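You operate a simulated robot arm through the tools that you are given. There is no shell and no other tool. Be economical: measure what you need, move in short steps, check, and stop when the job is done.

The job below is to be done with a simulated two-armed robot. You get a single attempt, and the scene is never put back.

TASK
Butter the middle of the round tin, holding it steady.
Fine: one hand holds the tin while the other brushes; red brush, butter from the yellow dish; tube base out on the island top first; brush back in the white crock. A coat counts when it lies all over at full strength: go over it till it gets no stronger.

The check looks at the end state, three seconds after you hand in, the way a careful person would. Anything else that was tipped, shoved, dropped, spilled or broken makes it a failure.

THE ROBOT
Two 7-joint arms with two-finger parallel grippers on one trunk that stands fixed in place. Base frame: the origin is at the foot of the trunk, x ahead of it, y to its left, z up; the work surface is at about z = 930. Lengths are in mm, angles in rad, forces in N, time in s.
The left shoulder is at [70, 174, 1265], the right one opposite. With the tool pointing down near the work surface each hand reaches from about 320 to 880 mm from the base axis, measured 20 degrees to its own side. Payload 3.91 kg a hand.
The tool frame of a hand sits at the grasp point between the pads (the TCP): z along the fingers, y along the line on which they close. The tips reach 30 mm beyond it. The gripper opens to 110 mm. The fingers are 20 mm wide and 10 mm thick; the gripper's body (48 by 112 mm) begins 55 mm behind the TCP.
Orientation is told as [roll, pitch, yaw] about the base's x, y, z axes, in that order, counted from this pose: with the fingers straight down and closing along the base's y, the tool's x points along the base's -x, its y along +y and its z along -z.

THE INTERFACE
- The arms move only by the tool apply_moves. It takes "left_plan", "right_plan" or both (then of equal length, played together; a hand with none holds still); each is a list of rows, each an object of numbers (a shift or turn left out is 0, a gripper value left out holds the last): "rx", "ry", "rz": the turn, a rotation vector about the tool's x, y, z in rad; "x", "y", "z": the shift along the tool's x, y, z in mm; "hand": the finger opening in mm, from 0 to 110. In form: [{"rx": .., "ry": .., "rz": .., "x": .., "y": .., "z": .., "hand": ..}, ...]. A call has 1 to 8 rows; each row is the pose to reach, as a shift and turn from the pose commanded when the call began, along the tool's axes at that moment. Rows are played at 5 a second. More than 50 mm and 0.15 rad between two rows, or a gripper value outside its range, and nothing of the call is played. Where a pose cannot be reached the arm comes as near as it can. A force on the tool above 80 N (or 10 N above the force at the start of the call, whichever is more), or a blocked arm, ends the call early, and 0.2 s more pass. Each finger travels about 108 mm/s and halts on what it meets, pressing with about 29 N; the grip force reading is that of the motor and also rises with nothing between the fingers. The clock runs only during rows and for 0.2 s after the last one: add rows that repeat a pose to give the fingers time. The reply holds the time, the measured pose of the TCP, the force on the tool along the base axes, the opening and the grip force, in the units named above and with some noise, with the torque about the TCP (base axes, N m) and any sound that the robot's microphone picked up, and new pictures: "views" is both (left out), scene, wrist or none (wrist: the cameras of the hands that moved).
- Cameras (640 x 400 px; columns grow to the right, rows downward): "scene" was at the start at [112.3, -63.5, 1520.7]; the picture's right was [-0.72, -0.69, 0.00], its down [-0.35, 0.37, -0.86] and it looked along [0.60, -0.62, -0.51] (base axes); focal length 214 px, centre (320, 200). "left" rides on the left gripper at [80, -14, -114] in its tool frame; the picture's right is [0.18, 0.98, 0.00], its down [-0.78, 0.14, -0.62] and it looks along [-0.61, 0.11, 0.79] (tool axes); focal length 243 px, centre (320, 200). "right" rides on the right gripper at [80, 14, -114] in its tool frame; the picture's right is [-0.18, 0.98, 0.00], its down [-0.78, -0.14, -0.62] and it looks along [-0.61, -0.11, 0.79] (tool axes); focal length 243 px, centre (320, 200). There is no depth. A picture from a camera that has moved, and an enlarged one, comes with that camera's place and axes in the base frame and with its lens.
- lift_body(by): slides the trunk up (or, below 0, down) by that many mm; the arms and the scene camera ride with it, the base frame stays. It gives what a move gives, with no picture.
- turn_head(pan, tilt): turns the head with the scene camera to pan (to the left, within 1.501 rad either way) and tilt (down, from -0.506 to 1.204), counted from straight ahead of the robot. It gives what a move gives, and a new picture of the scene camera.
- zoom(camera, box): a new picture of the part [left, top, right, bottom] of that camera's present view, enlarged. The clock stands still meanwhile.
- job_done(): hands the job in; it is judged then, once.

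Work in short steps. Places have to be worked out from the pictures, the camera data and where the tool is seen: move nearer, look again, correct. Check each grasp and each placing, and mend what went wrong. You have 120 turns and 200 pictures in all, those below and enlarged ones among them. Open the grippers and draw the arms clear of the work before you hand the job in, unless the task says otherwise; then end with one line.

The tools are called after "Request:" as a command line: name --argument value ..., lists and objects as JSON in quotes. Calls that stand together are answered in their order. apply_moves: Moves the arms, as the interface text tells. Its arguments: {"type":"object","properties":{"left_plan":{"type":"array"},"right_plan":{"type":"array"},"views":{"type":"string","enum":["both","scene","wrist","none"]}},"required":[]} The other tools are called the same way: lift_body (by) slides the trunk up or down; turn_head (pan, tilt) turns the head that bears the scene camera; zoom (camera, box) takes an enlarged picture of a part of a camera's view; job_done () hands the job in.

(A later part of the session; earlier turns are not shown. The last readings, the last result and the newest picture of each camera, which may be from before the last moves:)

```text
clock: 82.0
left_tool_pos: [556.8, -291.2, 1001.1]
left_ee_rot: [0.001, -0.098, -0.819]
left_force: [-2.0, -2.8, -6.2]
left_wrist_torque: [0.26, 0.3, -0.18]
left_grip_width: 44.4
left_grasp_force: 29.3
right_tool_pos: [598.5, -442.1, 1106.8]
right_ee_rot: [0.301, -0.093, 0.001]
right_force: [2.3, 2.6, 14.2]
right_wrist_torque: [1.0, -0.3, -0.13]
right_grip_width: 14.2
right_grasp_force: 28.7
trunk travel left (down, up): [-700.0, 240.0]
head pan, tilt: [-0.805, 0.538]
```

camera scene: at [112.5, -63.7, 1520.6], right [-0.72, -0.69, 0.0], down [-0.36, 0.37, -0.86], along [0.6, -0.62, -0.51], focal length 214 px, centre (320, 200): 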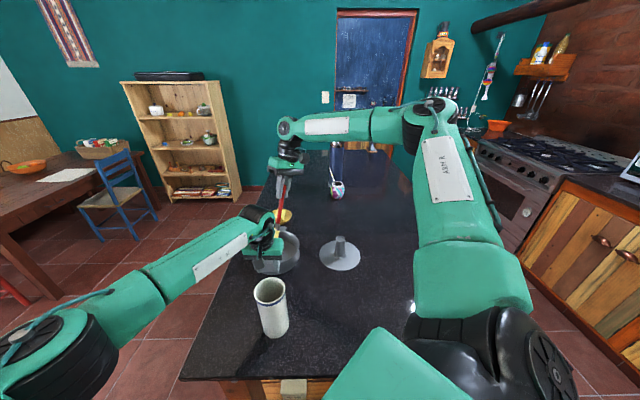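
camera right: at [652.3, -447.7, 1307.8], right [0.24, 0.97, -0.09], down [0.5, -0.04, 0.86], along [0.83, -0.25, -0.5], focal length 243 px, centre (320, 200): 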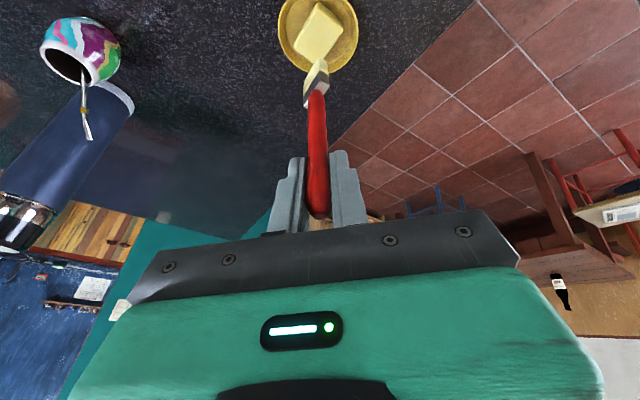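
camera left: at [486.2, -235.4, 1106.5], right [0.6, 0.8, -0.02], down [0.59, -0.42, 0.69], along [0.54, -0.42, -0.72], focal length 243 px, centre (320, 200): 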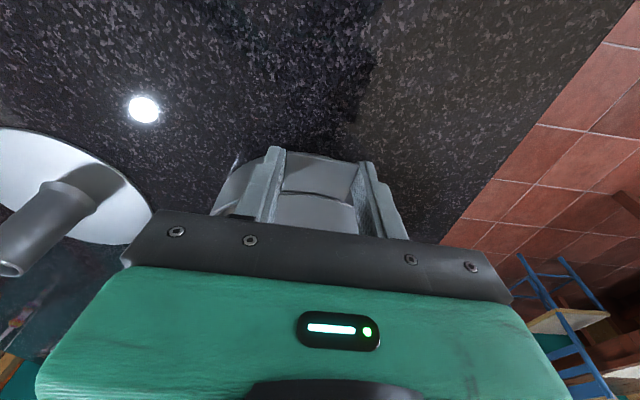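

Firm contact. Now the upper-left and lower-left edges in contact.

Request:
apply_moves --right_plan '[{"x": 16.9, "y": 14.9, "z": 2.4}, {"x": -3, "y": -4.7, "z": -1.7}, {"x": -22, "y": -24.3, "z": -6}, {"x": -37.9, "y": -9.5, "z": 0.1}, {"x": -53.8, "y": 5.4, "z": 6.2}, {"x": -69.8, "y": 20.2, "z": 12.3}, {"x": -77.7, "y": 29.5, "z": 16}, {"x": -61.8, "y": 36.7, "z": 16.6}]' --views "none"

Request:
zoom --camera "right" --box '[200, 0, 440, 160]'

```text
clock: 83.8
left_tool_pos: [557.9, -291.5, 1001.6]
left_ee_rot: [0.0, -0.102, -0.819]
left_force: [-0.8, 2.3, 0.4]
left_wrist_torque: [-0.33, -0.08, 0.17]
left_grip_width: 44.5
left_grasp_force: 29.1
right_tool_pos: [661.6, -400.4, 1105.1]
right_ee_rot: [0.3, -0.092, 0.002]
right_force: [1.8, 0.4, 6.0]
right_wrist_torque: [0.18, -0.28, -0.08]
right_grip_width: 13.6
right_grasp_force: 28.8
trunk travel left (down, up): [-700.0, 240.0]
head pan, tilt: [-0.805, 0.538]
```

```text
2.50 times, centred on (320, 80) of right
camera zoom: at [572.1, -420.5, 1209.3], right [0.15, 0.94, 0.31], down [0.72, -0.32, 0.61], along [0.67, 0.13, -0.73], focal length 606 px, centre (320, 500)
```

zoom: 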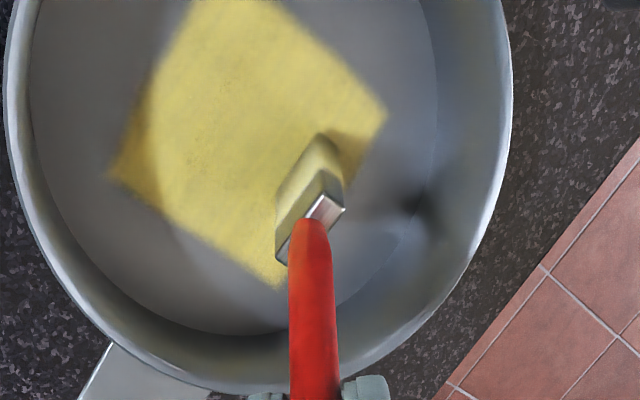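

Now the last edge (lower right), a centre pass, and a lift.

Request:
apply_moves --right_plan '[{"x": -13.9, "y": -11.9, "z": -2.3}, {"x": 5, "y": 8.7, "z": 2.3}, {"x": 23.9, "y": 27.3, "z": 6.3}, {"x": 10, "y": 0.3, "z": -0.9}, {"x": 37.8, "y": -25.7, "z": -11.6}, {"x": 57.8, "y": -44.3, "z": -19.2}, {"x": 55.5, "y": -36.9, "z": -43}, {"x": 52.4, "y": -26.7, "z": -76.3}]' --views "none"

Request:
apply_moves --right_plan '[{"x": -3, "y": 12, "z": -38}, {"x": 5, "y": -25, "z": -55}, {"x": 15, "y": -62, "z": -65}, {"x": 25, "y": -85, "z": -70}]' --views "none"

Request:
zoom --camera "right" --box '[310, 30, 450, 150]'

```text
clock: 85.6
left_tool_pos: [558.4, -291.9, 1002.0]
left_ee_rot: [0.0, -0.101, -0.818]
left_force: [-0.9, 1.7, 2.4]
left_wrist_torque: [-0.42, -0.15, -0.02]
left_grip_width: 44.5
left_grasp_force: 29.3
right_tool_pos: [603.5, -448.8, 1165.6]
right_ee_rot: [0.301, -0.089, 0.001]
right_force: [0.7, 0.0, -0.7]
right_wrist_torque: [-0.02, -0.03, 0.01]
right_grip_width: 13.7
right_grasp_force: 29.1
trunk travel left (down, up): [-700.0, 240.0]
head pan, tilt: [-0.805, 0.538]
```

```text
clock: 86.6
left_tool_pos: [557.9, -291.5, 1000.3]
left_ee_rot: [0.0, -0.099, -0.817]
left_force: [0.2, -0.1, 2.1]
left_wrist_torque: [-0.03, -0.07, 0.08]
left_grip_width: 44.8
left_grasp_force: 29.0
right_tool_pos: [574.8, -553.8, 1203.7]
right_ee_rot: [0.302, -0.09, 0.002]
right_force: [0.4, -0.1, 0.1]
right_wrist_torque: [0.03, 0.0, 0.03]
right_grip_width: 13.7
right_grasp_force: 29.2
trunk travel left (down, up): [-700.0, 240.0]
head pan, tilt: [-0.805, 0.538]
```

```text
3.33 times, centred on (380, 90) of right
camera zoom: at [485.7, -573.3, 1307.9], right [0.15, 0.94, 0.31], down [0.72, -0.32, 0.61], along [0.67, 0.13, -0.73], focal length 809 px, centre (120, 567)
```

zoom: 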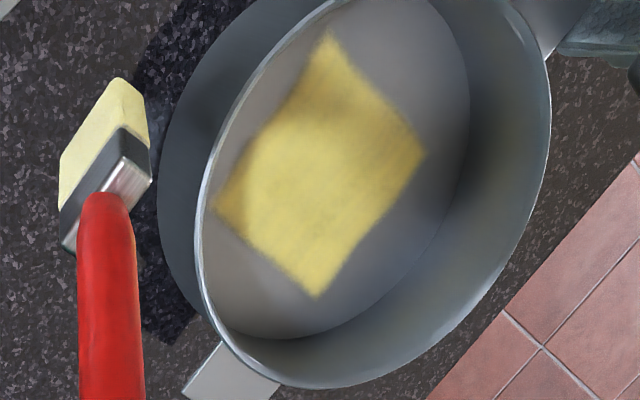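

I'll zoom in closer on the coat to check it for gaps.

Request:
zoom --camera "right" --box '[350, 35, 415, 100]'

```text
6.15 times, centred on (382, 68) of right
camera zoom: at [485.7, -573.3, 1307.9], right [0.15, 0.94, 0.31], down [0.72, -0.32, 0.61], along [0.67, 0.13, -0.73], focal length 1493 px, centre (-65, 1015)
```

zoom: 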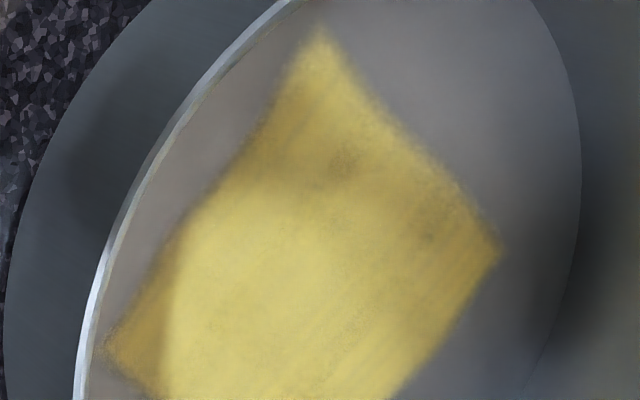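

There are thin spots along the near edge (d2≈-28 mm from centre) and a slight hollow on the upper-left edge. I'll go back down and stroke those again.

Request:
apply_moves --right_plan '[{"x": -2, "y": 40.1, "z": 12.6}, {"x": -4, "y": 80.1, "z": 25.2}, {"x": -4, "y": 120.2, "z": 37.6}, {"y": 107, "z": 80.4}, {"x": 3.9, "y": 94.3, "z": 121.3}, {"x": 4.7, "y": 91.7, "z": 129.8}, {"x": 4.9, "y": 91.1, "z": 131.7}]' --views "none"

```text
clock: 88.2
left_tool_pos: [557.1, -291.6, 1000.3]
left_ee_rot: [0.0, -0.1, -0.82]
left_force: [-6.2, -1.0, 2.6]
left_wrist_torque: [-0.04, 0.49, -0.45]
left_grip_width: 44.4
left_grasp_force: 28.9
right_tool_pos: [580.3, -426.2, 1104.0]
right_ee_rot: [0.3, -0.09, 0.003]
right_force: [4.6, -0.5, 0.8]
right_wrist_torque: [-0.06, -0.65, -0.21]
right_grip_width: 14.0
right_grasp_force: 29.2
trunk travel left (down, up): [-700.0, 240.0]
head pan, tilt: [-0.805, 0.538]
```

The brush corner is meeting the raised ledge at the floor's rim (x-force 4.6 N). I'll move inward a little and stroke along the near edge both ways.

Request:
apply_moves --right_plan '[{"x": -8, "y": -0.2, "z": 0.7}, {"x": -13.9, "y": 11.1, "z": 4.7}, {"x": -27.9, "y": 24.1, "z": 10.1}, {"x": -41.8, "y": 37.1, "z": 15.4}, {"x": -53.8, "y": 48.3, "z": 20}, {"x": -39.8, "y": 35.2, "z": 14.6}, {"x": -25.9, "y": 22.2, "z": 9.3}, {"x": -12, "y": 9.3, "z": 4}]' --views "none"

Request:
zoom --camera "right" --box '[240, 20, 440, 170]'

```text
clock: 90.0
left_tool_pos: [557.6, -291.0, 1000.3]
left_ee_rot: [0.001, -0.1, -0.818]
left_force: [0.4, 0.6, 2.9]
left_wrist_torque: [-0.09, 0.11, 0.07]
left_grip_width: 44.3
left_grasp_force: 29.0
right_tool_pos: [590.7, -417.1, 1106.5]
right_ee_rot: [0.301, -0.092, 0.002]
right_force: [-0.9, 0.5, -0.7]
right_wrist_torque: [0.0, 0.01, 0.01]
right_grip_width: 14.0
right_grasp_force: 28.7
trunk travel left (down, up): [-700.0, 240.0]
head pan, tilt: [-0.805, 0.538]
```

```text
2.67 times, centred on (340, 95) of right
camera zoom: at [501.9, -436.5, 1210.3], right [0.15, 0.94, 0.31], down [0.72, -0.32, 0.61], along [0.67, 0.13, -0.73], focal length 647 px, centre (267, 480)
```

zoom: 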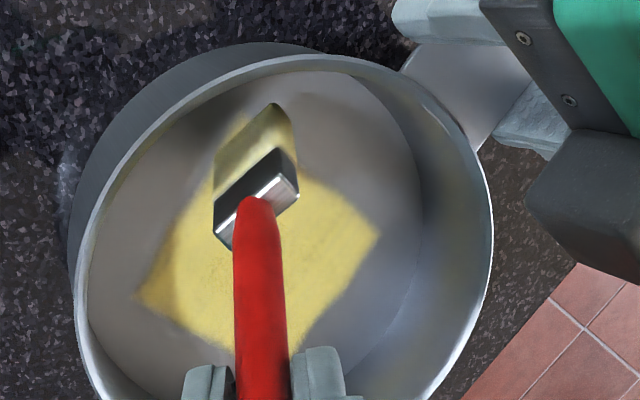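

The brush has pivoted a bit more in the grip. I'll lift 12 mm, correct the lean by 0.075 rad and look again.

Request:
apply_moves --right_plan '[{"x": -1, "y": 3.5, "z": -11.4}, {"x": -1, "y": 3.5, "z": -11.4, "ry": -0.04, "rz": -0.012}, {"x": -1, "y": 3.5, "z": -11.4, "ry": -0.075, "rz": -0.022}]' --views "none"

Request:
zoom --camera "right" --box '[220, 20, 460, 220]'

Request:
zoom --camera "scene" --box '[240, 165, 320, 275]'

```text
clock: 90.8
left_tool_pos: [558.0, -291.4, 1000.7]
left_ee_rot: [0.0, -0.099, -0.82]
left_force: [-0.9, -0.4, 3.1]
left_wrist_torque: [-0.04, 0.15, -0.02]
left_grip_width: 44.5
left_grasp_force: 28.8
right_tool_pos: [590.8, -415.2, 1118.6]
right_ee_rot: [0.3, -0.169, 0.001]
right_force: [0.2, 0.3, -0.9]
right_wrist_torque: [0.0, 0.02, 0.03]
right_grip_width: 14.2
right_grasp_force: 28.7
trunk travel left (down, up): [-700.0, 240.0]
head pan, tilt: [-0.805, 0.538]
```

```text
2.00 times, centred on (340, 120) of right
camera zoom: at [493.4, -435.5, 1214.9], right [0.13, 0.94, 0.32], down [0.67, -0.32, 0.67], along [0.73, 0.13, -0.67], focal length 485 px, centre (280, 360)
```

zoom: 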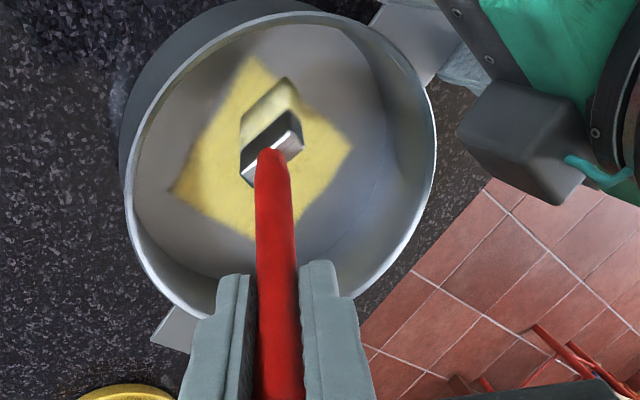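

```text
3.64 times, centred on (280, 220) of scene
camera zoom: at [111.9, -63.7, 1520.7], right [-0.72, -0.69, 0.0], down [-0.35, 0.37, -0.86], along [0.6, -0.62, -0.51], focal length 780 px, centre (466, 127)
```

zoom: 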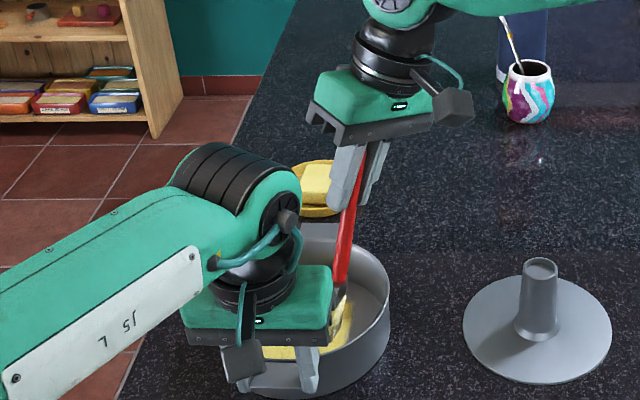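

The brush is upright again, now with its width square to the long strokes. Lowering to contact.

Request:
apply_moves --right_plan '[{"x": 1.5, "y": -2.6, "z": 8.5}, {"x": 1.9, "y": -3.2, "z": 10.4}, {"x": 2.1, "y": -3.6, "z": 11.8}]' --views "none"

```text
clock: 91.6
left_tool_pos: [558.6, -291.7, 1001.9]
left_ee_rot: [-0.001, -0.098, -0.82]
left_force: [-1.0, -0.4, 2.6]
left_wrist_torque: [0.0, 0.12, -0.02]
left_grip_width: 44.5
left_grasp_force: 29.3
right_tool_pos: [590.8, -413.7, 1104.7]
right_ee_rot: [0.3, -0.168, 0.0]
right_force: [-0.5, 1.0, 1.1]
right_wrist_torque: [-0.03, 0.0, 0.01]
right_grip_width: 14.0
right_grasp_force: 29.0
trunk travel left (down, up): [-700.0, 240.0]
head pan, tilt: [-0.805, 0.538]
```

Request:
apply_moves --right_plan '[{"x": 0.4, "y": -0.7, "z": 2.4}, {"x": -13.4, "y": 11.9, "z": 8.8}, {"x": -27.2, "y": 24.6, "z": 15.1}, {"x": -41, "y": 37.3, "z": 21.5}, {"x": -27.2, "y": 24.6, "z": 15.1}, {"x": -13.4, "y": 11.9, "z": 8.8}, {"x": 0.4, "y": -0.7, "z": 2.4}]' --views "none"

Request:
zoom --camera "right" --box '[240, 20, 440, 170]'

```text
clock: 93.2
left_tool_pos: [558.1, -291.3, 999.9]
left_ee_rot: [0.003, -0.099, -0.818]
left_force: [0.1, 0.9, 1.7]
left_wrist_torque: [-0.03, 0.12, 0.05]
left_grip_width: 44.6
left_grasp_force: 29.2
right_tool_pos: [591.4, -415.1, 1104.3]
right_ee_rot: [0.301, -0.17, -0.001]
right_force: [0.1, -0.4, -0.1]
right_wrist_torque: [0.02, 0.03, 0.0]
right_grip_width: 14.3
right_grasp_force: 29.5
trunk travel left (down, up): [-700.0, 240.0]
head pan, tilt: [-0.805, 0.538]
```

```text
2.67 times, centred on (340, 95) of right
camera zoom: at [493.3, -434.8, 1200.7], right [0.13, 0.94, 0.32], down [0.67, -0.32, 0.67], along [0.73, 0.13, -0.67], focal length 647 px, centre (267, 480)
```

zoom: 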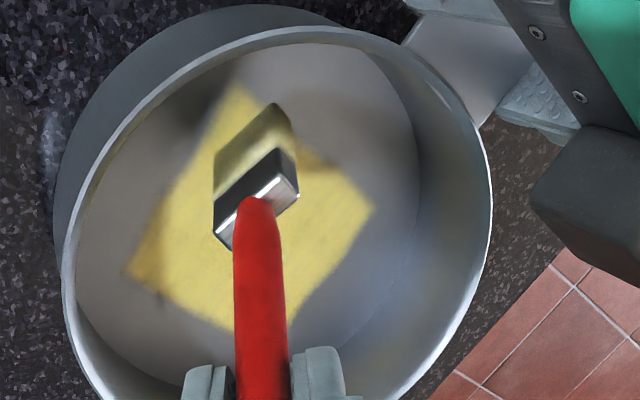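

No contact yet, so the brush has ridden up a little. Lowering further in small steps.

Request:
apply_moves --right_plan '[{"x": 0.34, "y": -0.6, "z": 1.9}, {"x": 0.67, "y": -1.2, "z": 3.8}, {"x": 0.67, "y": -1.2, "z": 3.8}]' --views "none"

```text
clock: 94.0
left_tool_pos: [558.3, -291.5, 1001.7]
left_ee_rot: [0.001, -0.099, -0.821]
left_force: [0.1, -0.8, 2.5]
left_wrist_torque: [0.05, 0.06, 0.0]
left_grip_width: 44.5
left_grasp_force: 28.5
right_tool_pos: [591.2, -415.1, 1100.0]
right_ee_rot: [0.301, -0.167, 0.001]
right_force: [0.2, -0.2, 0.1]
right_wrist_torque: [0.0, -0.03, 0.01]
right_grip_width: 13.9
right_grasp_force: 28.5
trunk travel left (down, up): [-700.0, 240.0]
head pan, tilt: [-0.805, 0.538]
```

Request:
apply_moves --right_plan '[{"x": 0.34, "y": -0.6, "z": 1.9}, {"x": 0.67, "y": -1.2, "z": 3.8}, {"x": 0.8, "y": -1.5, "z": 4.7}]' --views "none"

Request:
zoom --camera "right" --box '[240, 20, 440, 230]'

```text
clock: 94.8
left_tool_pos: [558.8, -290.9, 1000.6]
left_ee_rot: [0.0, -0.1, -0.82]
left_force: [1.9, -2.5, 0.3]
left_wrist_torque: [0.29, 0.13, 0.11]
left_grip_width: 44.5
left_grasp_force: 28.9
right_tool_pos: [592.0, -415.5, 1095.8]
right_ee_rot: [0.301, -0.169, 0.001]
right_force: [-1.5, 0.5, 5.4]
right_wrist_torque: [0.19, 0.23, 0.06]
right_grip_width: 14.1
right_grasp_force: 29.3
trunk travel left (down, up): [-700.0, 240.0]
head pan, tilt: [-0.805, 0.538]
```

```text
1.90 times, centred on (340, 125) of right
camera zoom: at [494.3, -435.2, 1191.7], right [0.13, 0.94, 0.32], down [0.67, -0.32, 0.67], along [0.73, 0.13, -0.67], focal length 462 px, centre (282, 343)
```

zoom: 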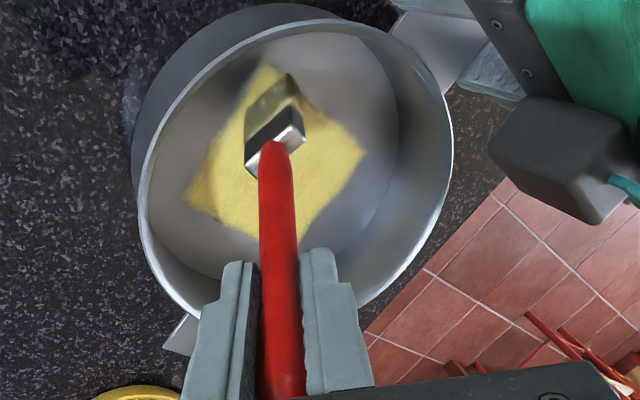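

Contact at 5 N. Strokes along the near edge, there and back.

Request:
apply_moves --right_plan '[{"x": -13.8, "y": 12.7, "z": 6.4}, {"x": -27.6, "y": 25.3, "z": 12.8}, {"x": -41.4, "y": 38, "z": 19.2}, {"x": -27.6, "y": 25.3, "z": 12.8}, {"x": -13.8, "y": 12.7, "z": 6.4}, {}, {"x": -13.8, "y": 12.7, "z": 6.4}, {"x": -27.6, "y": 25.3, "z": 12.8}]' --views "none"

Request:
zoom --camera "right" --box '[220, 10, 420, 170]'

```text
clock: 96.6
left_tool_pos: [558.3, -290.7, 1002.0]
left_ee_rot: [0.0, -0.102, -0.817]
left_force: [1.9, 3.0, -1.5]
left_wrist_torque: [-0.16, 0.46, 0.09]
left_grip_width: 44.5
left_grasp_force: 29.0
right_tool_pos: [618.3, -386.8, 1095.0]
right_ee_rot: [0.301, -0.17, -0.002]
right_force: [-1.9, -1.9, 9.6]
right_wrist_torque: [0.15, 0.3, 0.05]
right_grip_width: 14.2
right_grasp_force: 29.0
trunk travel left (down, up): [-700.0, 240.0]
head pan, tilt: [-0.805, 0.538]
```

```text
2.50 times, centred on (320, 90) of right
camera zoom: at [521.7, -407.4, 1191.4], right [0.13, 0.94, 0.32], down [0.67, -0.32, 0.67], along [0.73, 0.13, -0.67], focal length 606 px, centre (320, 475)
```

zoom: 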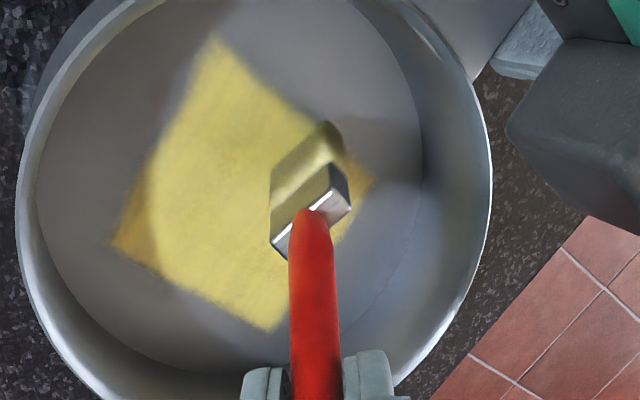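

The near edge is crisp and uniform now. I'll treat the upper-left edge the same way, with short strokes across it.

Request:
apply_moves --right_plan '[{"x": 13.8, "y": -27.5, "z": -11}, {"x": 35.5, "y": -46.9, "z": -20.9}, {"x": 21.7, "y": -61.5, "z": -22.9}, {"y": -41.6, "z": -12.9}, {"x": 21.7, "y": -61.5, "z": -22.9}, {"x": 6.4, "y": -77, "z": -25}, {"x": -14.8, "y": -57.1, "z": -15}, {"x": -39.4, "y": -34.9, "z": -3.7}]' --views "none"

Request:
zoom --camera "right" --box '[200, 0, 420, 160]'

```text
clock: 98.4
left_tool_pos: [558.3, -289.5, 1001.5]
left_ee_rot: [-0.001, -0.102, -0.819]
left_force: [4.1, 3.7, -3.0]
left_wrist_torque: [0.01, 0.17, 0.58]
left_grip_width: 44.6
left_grasp_force: 29.5
right_tool_pos: [658.8, -420.5, 1093.8]
right_ee_rot: [0.301, -0.17, -0.001]
right_force: [-2.7, -2.4, 15.5]
right_wrist_torque: [-0.04, 0.48, 0.11]
right_grip_width: 14.0
right_grasp_force: 29.0
trunk travel left (down, up): [-700.0, 240.0]
head pan, tilt: [-0.805, 0.538]
```

```text
2.50 times, centred on (310, 80) of right
camera zoom: at [561.5, -440.4, 1190.9], right [0.13, 0.94, 0.32], down [0.67, -0.32, 0.67], along [0.73, 0.13, -0.67], focal length 606 px, centre (345, 500)
```

zoom: 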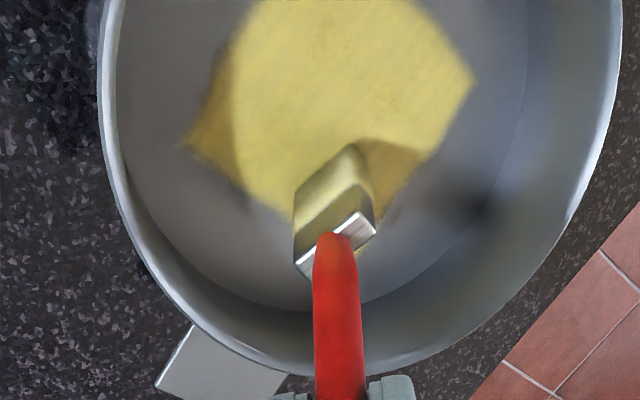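

Now the lower-right edge and a closing round through the middle.

Request:
apply_moves --right_plan '[{"x": -17.8, "y": 13.6, "z": 6.8}, {"x": -4, "y": 27.6, "z": 8.7}, {"x": 19.6, "y": 5.9, "z": -2.2}, {"x": 11.7, "y": 43.7, "z": 10.9}, {"x": 35.4, "y": 22, "z": -0.1}, {"x": 59, "y": -8.4, "z": -13.7}, {"x": 40.3, "y": -27.5, "z": -16.3}, {"x": 12.7, "y": -2.2, "z": -3.5}]' --views "none"

Request:
apply_moves --right_plan '[{"x": -6, "y": 10, "z": -33}, {"x": -12, "y": 20, "z": -65}, {"x": 0, "y": 18, "z": -95}, {"x": 25, "y": -15, "z": -110}, {"x": 50, "y": -55, "z": -115}, {"x": 60, "y": -90, "z": -115}]' --views "none"

Request:
zoom --camera "right" --box '[330, 50, 450, 150]'

```text
clock: 100.2
left_tool_pos: [558.1, -291.2, 1000.5]
left_ee_rot: [0.0, -0.101, -0.819]
left_force: [1.0, 0.1, -0.4]
left_wrist_torque: [-0.4, -0.17, -0.09]
left_grip_width: 44.4
left_grasp_force: 29.2
right_tool_pos: [646.0, -424.4, 1092.7]
right_ee_rot: [0.298, -0.169, 0.001]
right_force: [-2.0, -1.1, 11.0]
right_wrist_torque: [-0.03, 0.48, 0.12]
right_grip_width: 13.8
right_grasp_force: 28.7
trunk travel left (down, up): [-700.0, 240.0]
head pan, tilt: [-0.805, 0.538]
```

```text
clock: 101.6
left_tool_pos: [557.5, -291.1, 1001.8]
left_ee_rot: [0.001, -0.098, -0.819]
left_force: [0.9, 0.2, 5.2]
left_wrist_torque: [0.01, -0.02, 0.12]
left_grip_width: 44.6
left_grasp_force: 29.8
right_tool_pos: [573.4, -545.2, 1167.6]
right_ee_rot: [0.3, -0.169, 0.002]
right_force: [-0.3, 1.5, -0.8]
right_wrist_torque: [0.02, 0.0, 0.0]
right_grip_width: 13.9
right_grasp_force: 29.2
trunk travel left (down, up): [-700.0, 240.0]
head pan, tilt: [-0.805, 0.538]
```

```text
4.00 times, centred on (390, 100) of right
camera zoom: at [475.3, -564.7, 1263.7], right [0.13, 0.94, 0.32], down [0.67, -0.32, 0.67], along [0.73, 0.13, -0.67], focal length 970 px, centre (40, 600)
```

zoom: 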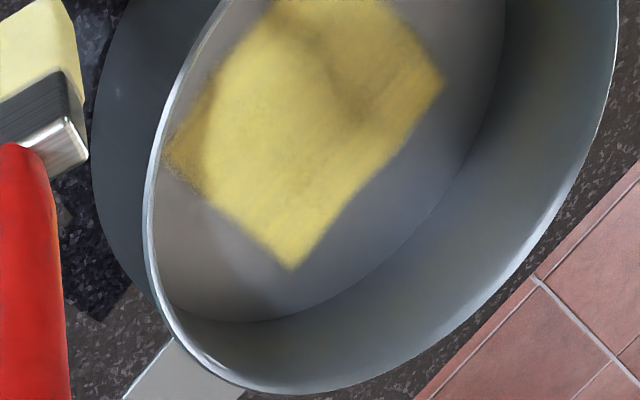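

I'll raise the hand for a steeper, clearer view of the coat.

Request:
apply_moves --right_plan '[{"x": -6, "y": 11, "z": -38}, {"x": -13, "y": 23, "z": -76}, {"x": -20, "y": 34, "z": -112}, {"x": -20, "y": 34, "z": -130}]' --views "none"

Request:
zoom --camera "right" --box '[310, 50, 430, 160]'

```text
clock: 102.6
left_tool_pos: [557.7, -291.2, 1000.1]
left_ee_rot: [0.0, -0.101, -0.818]
left_force: [0.0, 1.4, 5.5]
left_wrist_torque: [0.0, -0.01, 0.07]
left_grip_width: 44.4
left_grasp_force: 29.0
right_tool_pos: [570.1, -549.2, 1302.7]
right_ee_rot: [0.301, -0.168, 0.0]
right_force: [-0.7, -0.2, -0.7]
right_wrist_torque: [-0.04, -0.01, 0.01]
right_grip_width: 14.2
right_grasp_force: 29.2
trunk travel left (down, up): [-700.0, 240.0]
head pan, tilt: [-0.805, 0.538]
```

```text
3.64 times, centred on (370, 105) of right
camera zoom: at [473.0, -569.8, 1399.4], right [0.13, 0.94, 0.32], down [0.67, -0.32, 0.67], along [0.73, 0.13, -0.67], focal length 882 px, centre (138, 546)
```

zoom: 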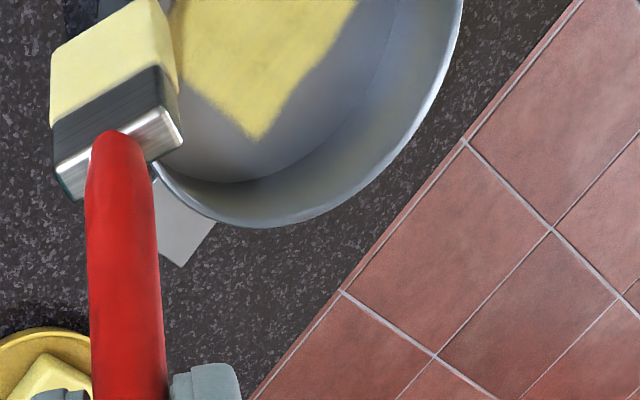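

Request:
zoom --camera "right" --box '[320, 0, 420, 100]'

```text
4.00 times, centred on (370, 50) of right
camera zoom: at [473.0, -569.8, 1399.4], right [0.13, 0.94, 0.32], down [0.67, -0.32, 0.67], along [0.73, 0.13, -0.67], focal length 970 px, centre (120, 800)
```

zoom: 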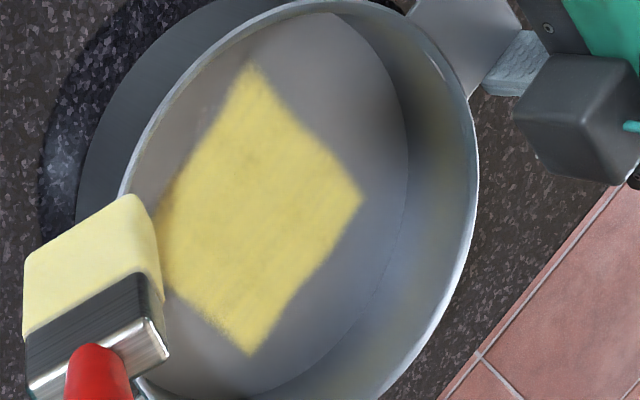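

Coverage now looks complete and even, with only faint streaks. I'll do one final full round to make sure it has reached full strength.

Request:
apply_moves --right_plan '[{"x": 1, "y": 18.2, "z": 42.7}, {"x": 2, "y": 37.9, "z": 80.4}, {"x": 3.3, "y": 59.2, "z": 113.3}, {"x": 4, "y": 78.5, "z": 140.4}, {"x": 11.5, "y": 65.4, "z": 182.8}, {"x": 18.3, "y": 53.8, "z": 220.5}, {"x": 20.4, "y": 50, "z": 232.7}, {"x": 20.7, "y": 49.5, "z": 234.1}]' --views "none"

```text
clock: 104.4
left_tool_pos: [557.8, -291.1, 1000.5]
left_ee_rot: [-0.001, -0.101, -0.82]
left_force: [0.4, -0.1, 4.8]
left_wrist_torque: [0.18, 0.03, -0.01]
left_grip_width: 44.8
left_grasp_force: 28.9
right_tool_pos: [584.1, -434.5, 1092.2]
right_ee_rot: [0.3, -0.168, -0.001]
right_force: [-0.4, -0.7, 2.4]
right_wrist_torque: [-0.02, 0.05, 0.02]
right_grip_width: 14.0
right_grasp_force: 29.1
trunk travel left (down, up): [-700.0, 240.0]
head pan, tilt: [-0.805, 0.538]
```

Request:
apply_moves --right_plan '[{"x": -14.7, "y": 13.4, "z": 7.6}, {"x": -29.5, "y": 27, "z": 14.4}, {"x": -44.3, "y": 40.5, "z": 21.3}, {"x": -56.1, "y": 51.4, "z": 26.8}, {"x": -71.4, "y": 35.8, "z": 24.7}, {"x": -57.1, "y": 22.7, "z": 18.1}, {"x": -36.4, "y": 3.6, "z": 8.5}, {"x": -15.2, "y": -15.8, "z": -1.3}]' --views "none"

```text
clock: 106.2
left_tool_pos: [556.7, -290.7, 1002.0]
left_ee_rot: [0.002, -0.099, -0.818]
left_force: [0.0, -0.5, 0.1]
left_wrist_torque: [-0.12, 0.21, -0.01]
left_grip_width: 44.6
left_grasp_force: 28.7
right_tool_pos: [599.8, -449.3, 1091.3]
right_ee_rot: [0.302, -0.171, 0.002]
right_force: [1.7, -0.3, 8.1]
right_wrist_torque: [0.22, 0.01, -0.04]
right_grip_width: 13.9
right_grasp_force: 28.8
trunk travel left (down, up): [-700.0, 240.0]
head pan, tilt: [-0.805, 0.538]
```

Request:
apply_moves --right_plan '[{"x": -15.3, "y": -15.6, "z": -2.1}, {"x": -29.6, "y": -2.5, "z": 4.5}, {"x": -44.4, "y": 11.1, "z": 11.4}, {"x": -59.2, "y": 24.7, "z": 18.2}, {"x": -71, "y": 35.6, "z": 23.7}, {"x": -56.2, "y": 35.3, "z": 21}, {"x": -54.3, "y": 37.7, "z": -10.5}, {"x": -52, "y": 38.9, "z": -58.4}]' --views "none"

Request:
apply_moves --right_plan '[{"x": -6, "y": 12, "z": -40}, {"x": 20, "y": 0, "z": -80}, {"x": 45, "y": -20, "z": -110}, {"x": 60, "y": -55, "z": -130}, {"x": 60, "y": -90, "z": -140}, {"x": 60, "y": -100, "z": -145}]' --views "none"

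Request:
zoom --camera "right" --box '[320, 0, 440, 110]'

```text
clock: 108.0
left_tool_pos: [557.4, -291.5, 1001.1]
left_ee_rot: [0.002, -0.099, -0.819]
left_force: [-0.9, 1.2, 2.6]
left_wrist_torque: [-0.51, -0.03, -0.08]
left_grip_width: 44.7
left_grasp_force: 29.0
right_tool_pos: [640.7, -429.6, 1165.3]
right_ee_rot: [0.302, -0.167, 0.001]
right_force: [0.5, -0.2, 0.6]
right_wrist_torque: [0.0, 0.0, -0.01]
right_grip_width: 14.1
right_grasp_force: 29.3
trunk travel left (down, up): [-700.0, 240.0]
head pan, tilt: [-0.805, 0.538]
```

```text
clock: 109.4
left_tool_pos: [557.5, -290.4, 999.8]
left_ee_rot: [0.001, -0.099, -0.821]
left_force: [-0.9, 1.6, 3.7]
left_wrist_torque: [0.07, 0.05, 0.02]
left_grip_width: 44.6
left_grasp_force: 28.7
right_tool_pos: [562.1, -567.6, 1263.1]
right_ee_rot: [0.301, -0.167, 0.003]
right_force: [0.1, -0.2, -0.7]
right_wrist_torque: [-0.01, -0.01, -0.01]
right_grip_width: 14.2
right_grasp_force: 28.6
trunk travel left (down, up): [-700.0, 240.0]
head pan, tilt: [-0.805, 0.538]
```

```text
3.64 times, centred on (380, 55) of right
camera zoom: at [464.9, -588.3, 1359.7], right [0.13, 0.94, 0.32], down [0.67, -0.32, 0.67], along [0.73, 0.13, -0.67], focal length 882 px, centre (102, 727)
```

zoom: 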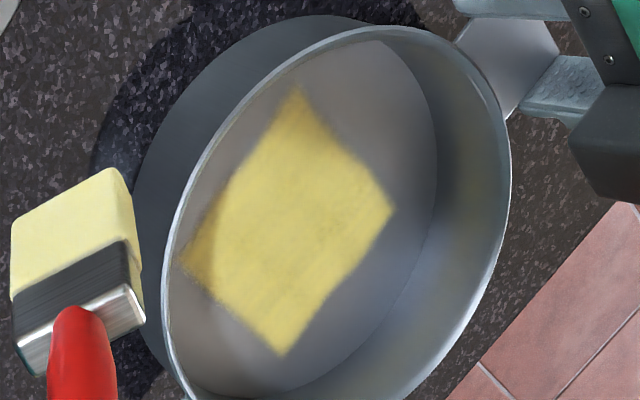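

The coat is uniform and no stronger than before, so the buttering is done. I'll release the tab and withdraw the left hand upward and away.

Request:
apply_moves --left_plan '[{"hand": 50}, {"hand": 60}, {"hand": 70}, {"hand": 75}, {"z": -30, "hand": 75}, {"z": -70}, {"z": -110}, {"z": -150}]' --views "none"

Request:
zoom --camera "left" --box '[0, 0, 640, 400]'

```text
clock: 111.2
left_tool_pos: [552.2, -280.9, 1150.0]
left_ee_rot: [0.001, -0.102, -0.82]
left_force: [0.3, -0.4, -0.4]
left_wrist_torque: [0.03, -0.03, -0.02]
left_grip_width: 75.0
left_grasp_force: 0.0
right_tool_pos: [561.5, -569.4, 1263.5]
right_ee_rot: [0.3, -0.167, 0.0]
right_force: [0.0, -0.1, -0.2]
right_wrist_torque: [-0.01, 0.02, 0.0]
right_grip_width: 13.7
right_grasp_force: 29.2
trunk travel left (down, up): [-700.0, 240.0]
head pan, tilt: [-0.805, 0.538]
```

```text
1.00 times, centred on (320, 200) of left
camera zoom: at [478.7, -225.1, 1255.3], right [0.6, 0.8, -0.02], down [0.59, -0.42, 0.69], along [0.55, -0.42, -0.72], focal length 243 px, centre (320, 200)
```

zoom: 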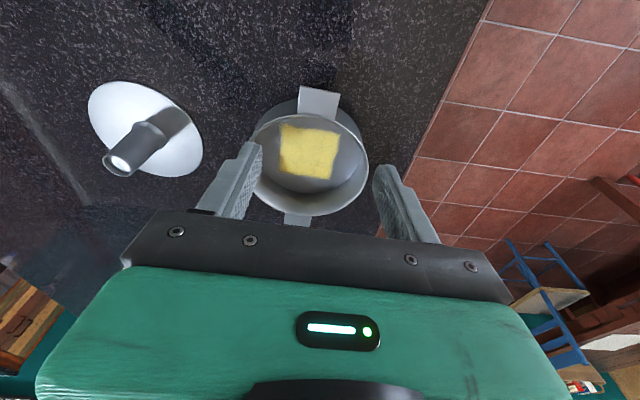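

The left camera has a clear look at the coat, so I'll zoom in.

Request:
zoom --camera "left" --box '[240, 80, 380, 220]'

```text
2.86 times, centred on (310, 150) of left
camera zoom: at [478.7, -225.1, 1255.3], right [0.6, 0.8, -0.02], down [0.59, -0.42, 0.69], along [0.55, -0.42, -0.72], focal length 693 px, centre (349, 343)
```

zoom: 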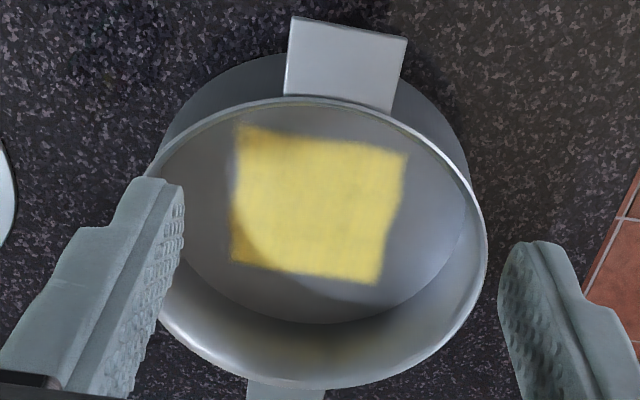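

Request:
zoom --camera "left" --box '[284, 116, 336, 152]'

```text
11.11 times, centred on (310, 134) of left
camera zoom: at [478.7, -225.1, 1255.3], right [0.6, 0.8, -0.02], down [0.59, -0.42, 0.69], along [0.55, -0.42, -0.72], focal length 2696 px, centre (431, 933)
```

zoom: 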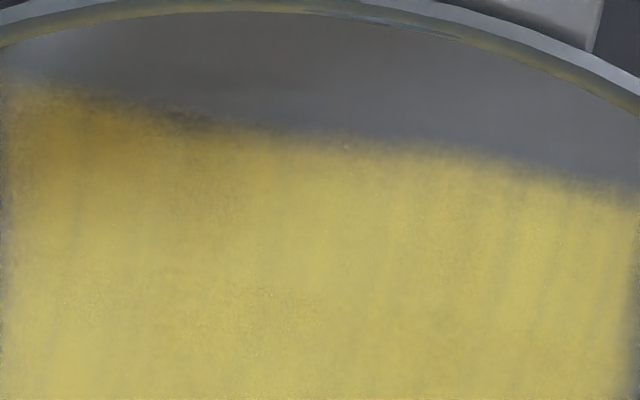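

At this zoom the picture shows even yellow with only rendering blur, so the coat is complete. Now the left hand withdraws while the right raises the brush and straightens it for the crock.

Request:
apply_moves --left_plan '[{"z": -40}, {"x": 10, "z": -80}, {"x": 50, "z": -110}, {"x": 90, "z": -130}, {"x": 130, "z": -140}, {"x": 170, "z": -150}, {"x": 210, "z": -160}, {"x": 250, "z": -165}]' --right_plan '[{"x": -5, "y": 8.7, "z": -28.3}, {"x": -10, "y": 17.5, "z": -56.5, "rx": 0.099, "ry": 0.005, "rz": -0.016}, {"x": 4.7, "y": 42.1, "z": -51.5, "rx": 0.198, "ry": 0.01, "rz": -0.032}, {"x": 19.5, "y": 71.5, "z": -45, "rx": 0.296, "ry": 0.015, "rz": -0.048}, {"x": 34.3, "y": 101, "z": -38.6, "rx": 0.296, "ry": 0.015, "rz": -0.048}, {"x": 49.1, "y": 130.3, "z": -32.2, "rx": 0.296, "ry": 0.015, "rz": -0.048}, {"x": 49.1, "y": 130.3, "z": -32.2, "rx": 0.296, "ry": 0.015, "rz": -0.048}, {"x": 49.1, "y": 130.3, "z": -32.2, "rx": 0.296, "ry": 0.015, "rz": -0.048}]' --views "scene"

```text
clock: 113.0
left_tool_pos: [368.0, -84.1, 1287.4]
left_ee_rot: [-0.001, -0.101, -0.821]
left_force: [0.2, 0.3, 0.2]
left_wrist_torque: [-0.02, -0.05, 0.03]
left_grip_width: 75.0
left_grasp_force: 0.0
right_tool_pos: [502.2, -453.8, 1324.3]
right_ee_rot: [-0.006, -0.161, 0.051]
right_force: [-0.3, 0.3, -0.4]
right_wrist_torque: [-0.04, -0.03, 0.03]
right_grip_width: 14.0
right_grasp_force: 28.8
trunk travel left (down, up): [-700.0, 240.0]
head pan, tilt: [-0.805, 0.538]
camera scene: at [111.8, -62.5, 1520.7], right [-0.72, -0.69, 0.0], down [-0.35, 0.37, -0.86], along [0.6, -0.62, -0.51], focal length 214 px, centre (320, 200)
```

scene: 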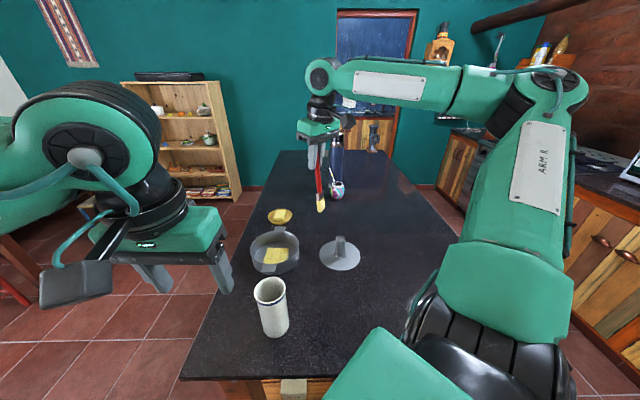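

I'll shift the left hand further away and bring the brush over the crock, tip well above its rim.

Request:
apply_moves --left_plan '[{"x": 25, "y": 23}, {"x": 50, "y": 46}, {"x": 75, "y": 69}, {"x": 100, "y": 92}, {"x": 115, "y": 108}, {"x": 115, "y": 108}, {"x": 115, "y": 108}]' --right_plan '[{"x": 10.7, "y": 40.3, "z": -2}, {"x": 21.3, "y": 80.6, "z": -4.1}, {"x": 32, "y": 120.9, "z": -6.1}, {"x": 42.7, "y": 161, "z": -8.2}, {"x": 53.3, "y": 201.4, "z": -10.2}, {"x": 64, "y": 241.7, "z": -12.3}, {"x": 64, "y": 241.7, "z": -12.3}]' --views "none"

Request:
zoom --camera "right" --box '[220, 20, 420, 220]'

Request:
zoom --camera "scene" --box '[220, 230, 320, 345]'

Request:
zoom --camera "left" --box '[0, 0, 640, 400]'

```text
clock: 114.6
left_tool_pos: [369.1, 70.9, 1276.4]
left_ee_rot: [0.001, -0.1, -0.821]
left_force: [1.0, -0.6, -0.6]
left_wrist_torque: [-0.03, -0.02, 0.0]
left_grip_width: 75.0
left_grasp_force: 0.0
right_tool_pos: [426.9, -215.3, 1323.8]
right_ee_rot: [-0.004, -0.16, 0.05]
right_force: [0.3, -0.5, -0.8]
right_wrist_torque: [0.01, -0.06, 0.02]
right_grip_width: 14.0
right_grasp_force: 29.1
trunk travel left (down, up): [-700.0, 240.0]
head pan, tilt: [-0.805, 0.538]
```

```text
2.00 times, centred on (320, 120) of right
camera zoom: at [328.9, -205.3, 1423.2], right [0.13, 0.99, 0.03], down [0.67, -0.11, 0.73], along [0.73, -0.08, -0.68], focal length 485 px, centre (320, 360)
```

zoom: 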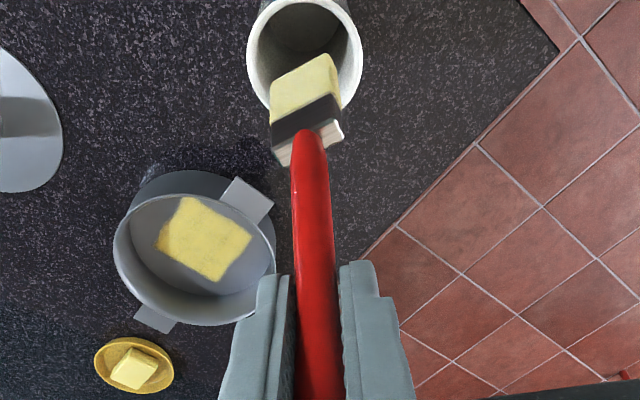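

```text
3.48 times, centred on (270, 288) of scene
camera zoom: at [112.4, -64.2, 1520.6], right [-0.72, -0.69, 0.0], down [-0.36, 0.37, -0.86], along [0.6, -0.62, -0.51], focal length 746 px, centre (494, -104)
```

zoom: 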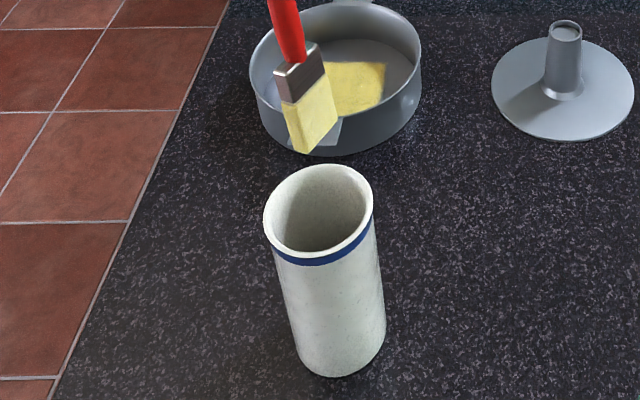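

```text
1.00 times, centred on (320, 200) of left
camera zoom: at [298.4, 125.7, 1382.0], right [0.6, 0.8, -0.02], down [0.59, -0.42, 0.69], along [0.54, -0.42, -0.72], focal length 243 px, centre (320, 200)
```

zoom: 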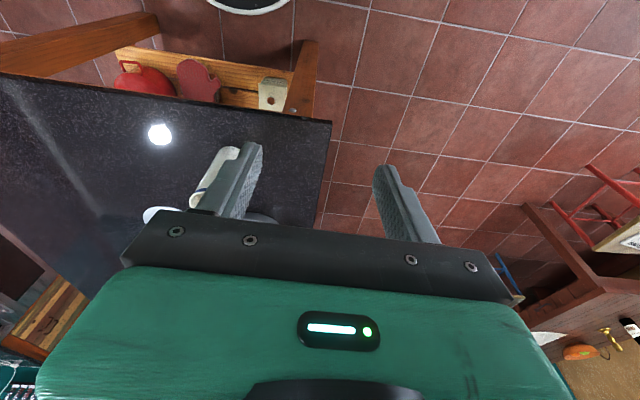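

Both views agree the tip needs about +8 mm in x to be over the crock's centre. I'll correct and lower to just above the rim, then check.

Request:
apply_moves --right_plan '[{"x": -7.9, "y": -0.2, "z": 1.3}, {"x": -3.1, "y": -0.2, "z": 30.9}, {"x": 0.1, "y": -0.2, "z": 50.6}, {"x": 0.9, "y": -0.2, "z": 55.6}]' --views "none"

Request:
zoom --camera "right" --box '[230, 0, 410, 160]'

Request:
zoom --camera "scene" --box '[225, 240, 315, 345]'

```text
clock: 115.6
left_tool_pos: [370.1, 70.9, 1275.6]
left_ee_rot: [0.001, -0.1, -0.822]
left_force: [0.8, -0.1, 0.1]
left_wrist_torque: [0.01, -0.01, 0.01]
left_grip_width: 74.8
left_grasp_force: 0.0
right_tool_pos: [435.3, -213.9, 1270.2]
right_ee_rot: [-0.004, -0.16, 0.049]
right_force: [1.3, 0.0, -0.7]
right_wrist_torque: [0.01, -0.03, -0.01]
right_grip_width: 14.1
right_grasp_force: 29.2
trunk travel left (down, up): [-700.0, 240.0]
head pan, tilt: [-0.805, 0.538]
```

```text
2.50 times, centred on (320, 80) of right
camera zoom: at [337.2, -204.7, 1368.3], right [0.13, 0.99, 0.02], down [0.67, -0.1, 0.73], along [0.73, -0.08, -0.68], focal length 606 px, centre (320, 500)
```

zoom: 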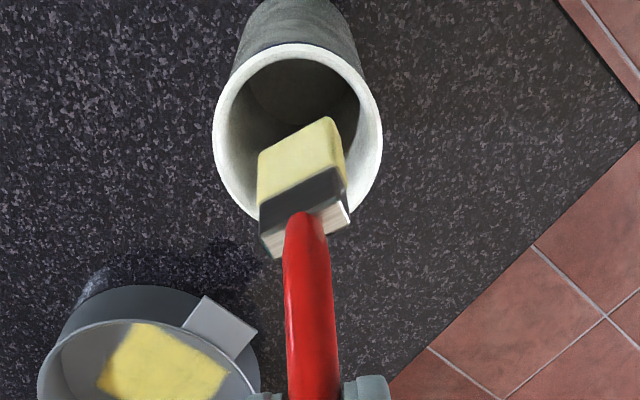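

```text
3.81 times, centred on (270, 292) of scene
camera zoom: at [112.3, -63.3, 1520.7], right [-0.72, -0.69, 0.0], down [-0.35, 0.37, -0.86], along [0.6, -0.62, -0.51], focal length 817 px, centre (510, -152)
```

zoom: 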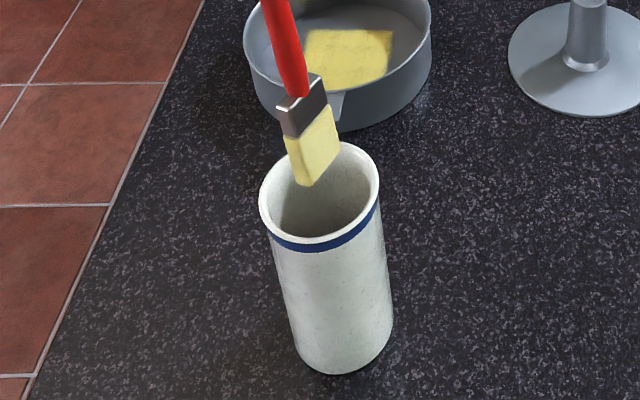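

The tip is over the crock mouth. I'll nudge it +3 mm in x and lower into the crock, watching the force.

Request:
apply_moves --right_plan '[{"x": 0.2, "y": -0.2, "z": 20.2}, {"x": 3.4, "y": -0.2, "z": 40}, {"x": 6.6, "y": -0.2, "z": 59.7}, {"x": 9.8, "y": -0.2, "z": 79.4}, {"x": 13, "y": -0.2, "z": 99.2}]' --views "none"

Request:
zoom --camera "right" --box '[230, 0, 410, 200]'

Request:
zoom --camera "scene" --box '[225, 240, 315, 345]'

```text
clock: 116.8
left_tool_pos: [370.6, 70.3, 1276.7]
left_ee_rot: [0.0, -0.098, -0.821]
left_force: [1.1, 0.2, 0.7]
left_wrist_torque: [0.01, -0.04, -0.01]
left_grip_width: 75.0
left_grasp_force: 0.1
right_tool_pos: [438.5, -216.1, 1170.1]
right_ee_rot: [-0.002, -0.16, 0.05]
right_force: [0.4, 0.6, 0.0]
right_wrist_torque: [-0.02, 0.03, 0.0]
right_grip_width: 14.0
right_grasp_force: 29.1
trunk travel left (down, up): [-700.0, 240.0]
head pan, tilt: [-0.805, 0.538]
```

```text
2.00 times, centred on (320, 100) of right
camera zoom: at [340.9, -207.0, 1268.4], right [0.13, 0.99, 0.03], down [0.67, -0.1, 0.73], along [0.73, -0.08, -0.68], focal length 485 px, centre (320, 400)
```

zoom: 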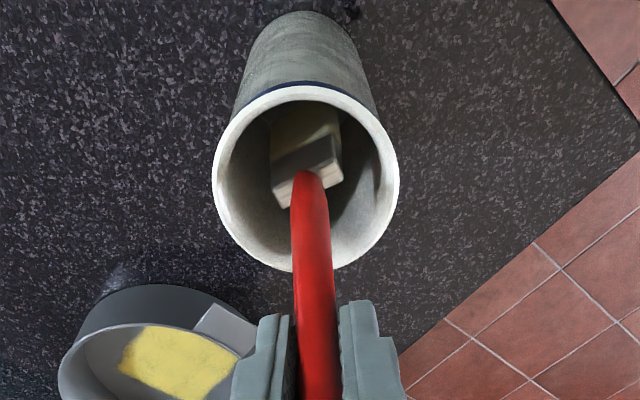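

```text
3.81 times, centred on (270, 292) of scene
camera zoom: at [113.0, -63.4, 1520.6], right [-0.72, -0.69, 0.0], down [-0.36, 0.37, -0.86], along [0.6, -0.62, -0.51], focal length 817 px, centre (510, -152)
```

zoom: 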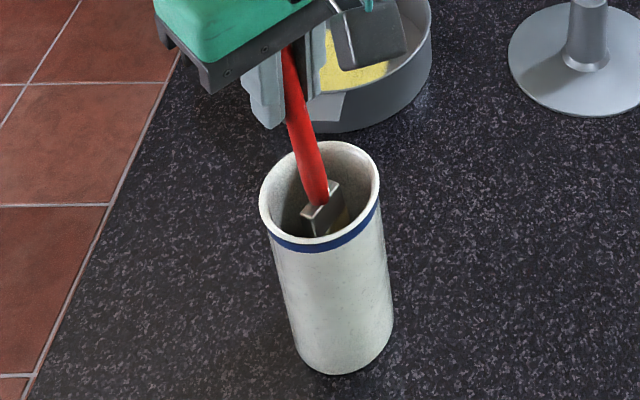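

It's inside the crock without contact. Continuing down about 50 mm, slower at the end.

Request:
apply_moves --right_plan '[{"x": 3.2, "z": 19.7}, {"x": 5.6, "z": 34.5}, {"x": 7.2, "z": 44.4}, {"x": 8, "z": 49.4}]' --views "none"

Request:
zoom --camera "right" --box '[230, 20, 410, 220]'

Request:
zoom --camera "scene" --box '[225, 240, 315, 345]'

```text
clock: 117.8
left_tool_pos: [370.9, 71.0, 1274.8]
left_ee_rot: [0.0, -0.099, -0.821]
left_force: [-0.5, 0.2, 0.5]
left_wrist_torque: [0.03, 0.02, 0.0]
left_grip_width: 74.8
left_grasp_force: 0.0
right_tool_pos: [439.0, -216.3, 1120.2]
right_ee_rot: [-0.004, -0.161, 0.051]
right_force: [-0.4, 0.8, -0.1]
right_wrist_torque: [0.0, 0.0, 0.0]
right_grip_width: 14.0
right_grasp_force: 29.6
trunk travel left (down, up): [-700.0, 240.0]
head pan, tilt: [-0.805, 0.538]
```

```text
2.00 times, centred on (320, 120) of right
camera zoom: at [341.3, -205.9, 1218.4], right [0.13, 0.99, 0.03], down [0.67, -0.1, 0.73], along [0.73, -0.08, -0.68], focal length 485 px, centre (320, 360)
```

zoom: 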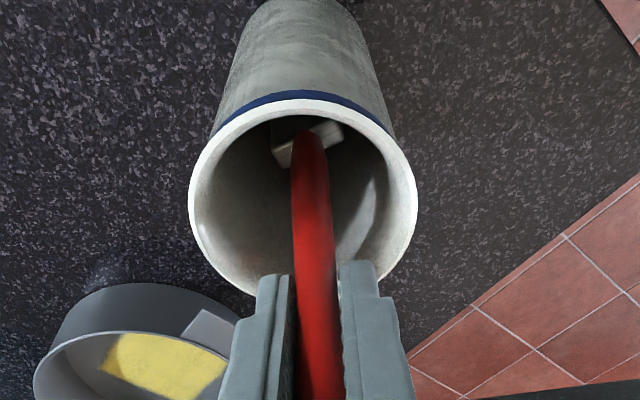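

```text
3.81 times, centred on (270, 292) of scene
camera zoom: at [112.8, -63.3, 1520.6], right [-0.72, -0.69, 0.0], down [-0.36, 0.37, -0.86], along [0.6, -0.62, -0.51], focal length 817 px, centre (510, -152)
```

zoom: 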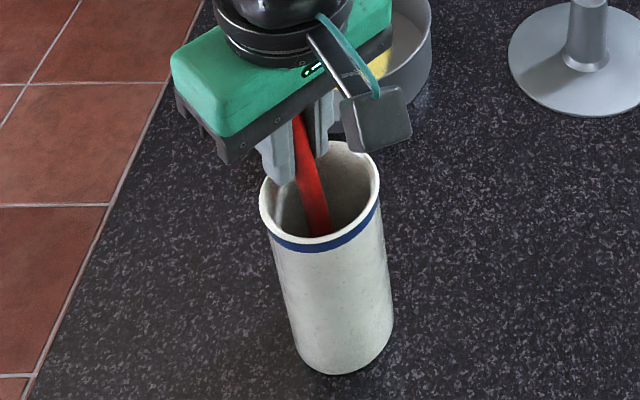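

No contact, and the finger ends are still above the rim. I'll lower 6 mm more, then open gently.

Request:
apply_moves --right_plan '[{"x": 0.5, "z": 3}, {"x": 1, "z": 6}, {"x": 1, "z": 6}]' --views "none"

```text
clock: 118.6
left_tool_pos: [370.7, 71.2, 1276.0]
left_ee_rot: [-0.001, -0.1, -0.819]
left_force: [0.0, -0.2, -0.1]
left_wrist_torque: [0.02, 0.01, -0.03]
left_grip_width: 75.0
left_grasp_force: 0.0
right_tool_pos: [438.5, -215.7, 1113.5]
right_ee_rot: [-0.004, -0.16, 0.051]
right_force: [-0.1, 0.0, 0.0]
right_wrist_torque: [0.0, 0.0, -0.03]
right_grip_width: 13.9
right_grasp_force: 28.7
trunk travel left (down, up): [-700.0, 240.0]
head pan, tilt: [-0.805, 0.538]
```

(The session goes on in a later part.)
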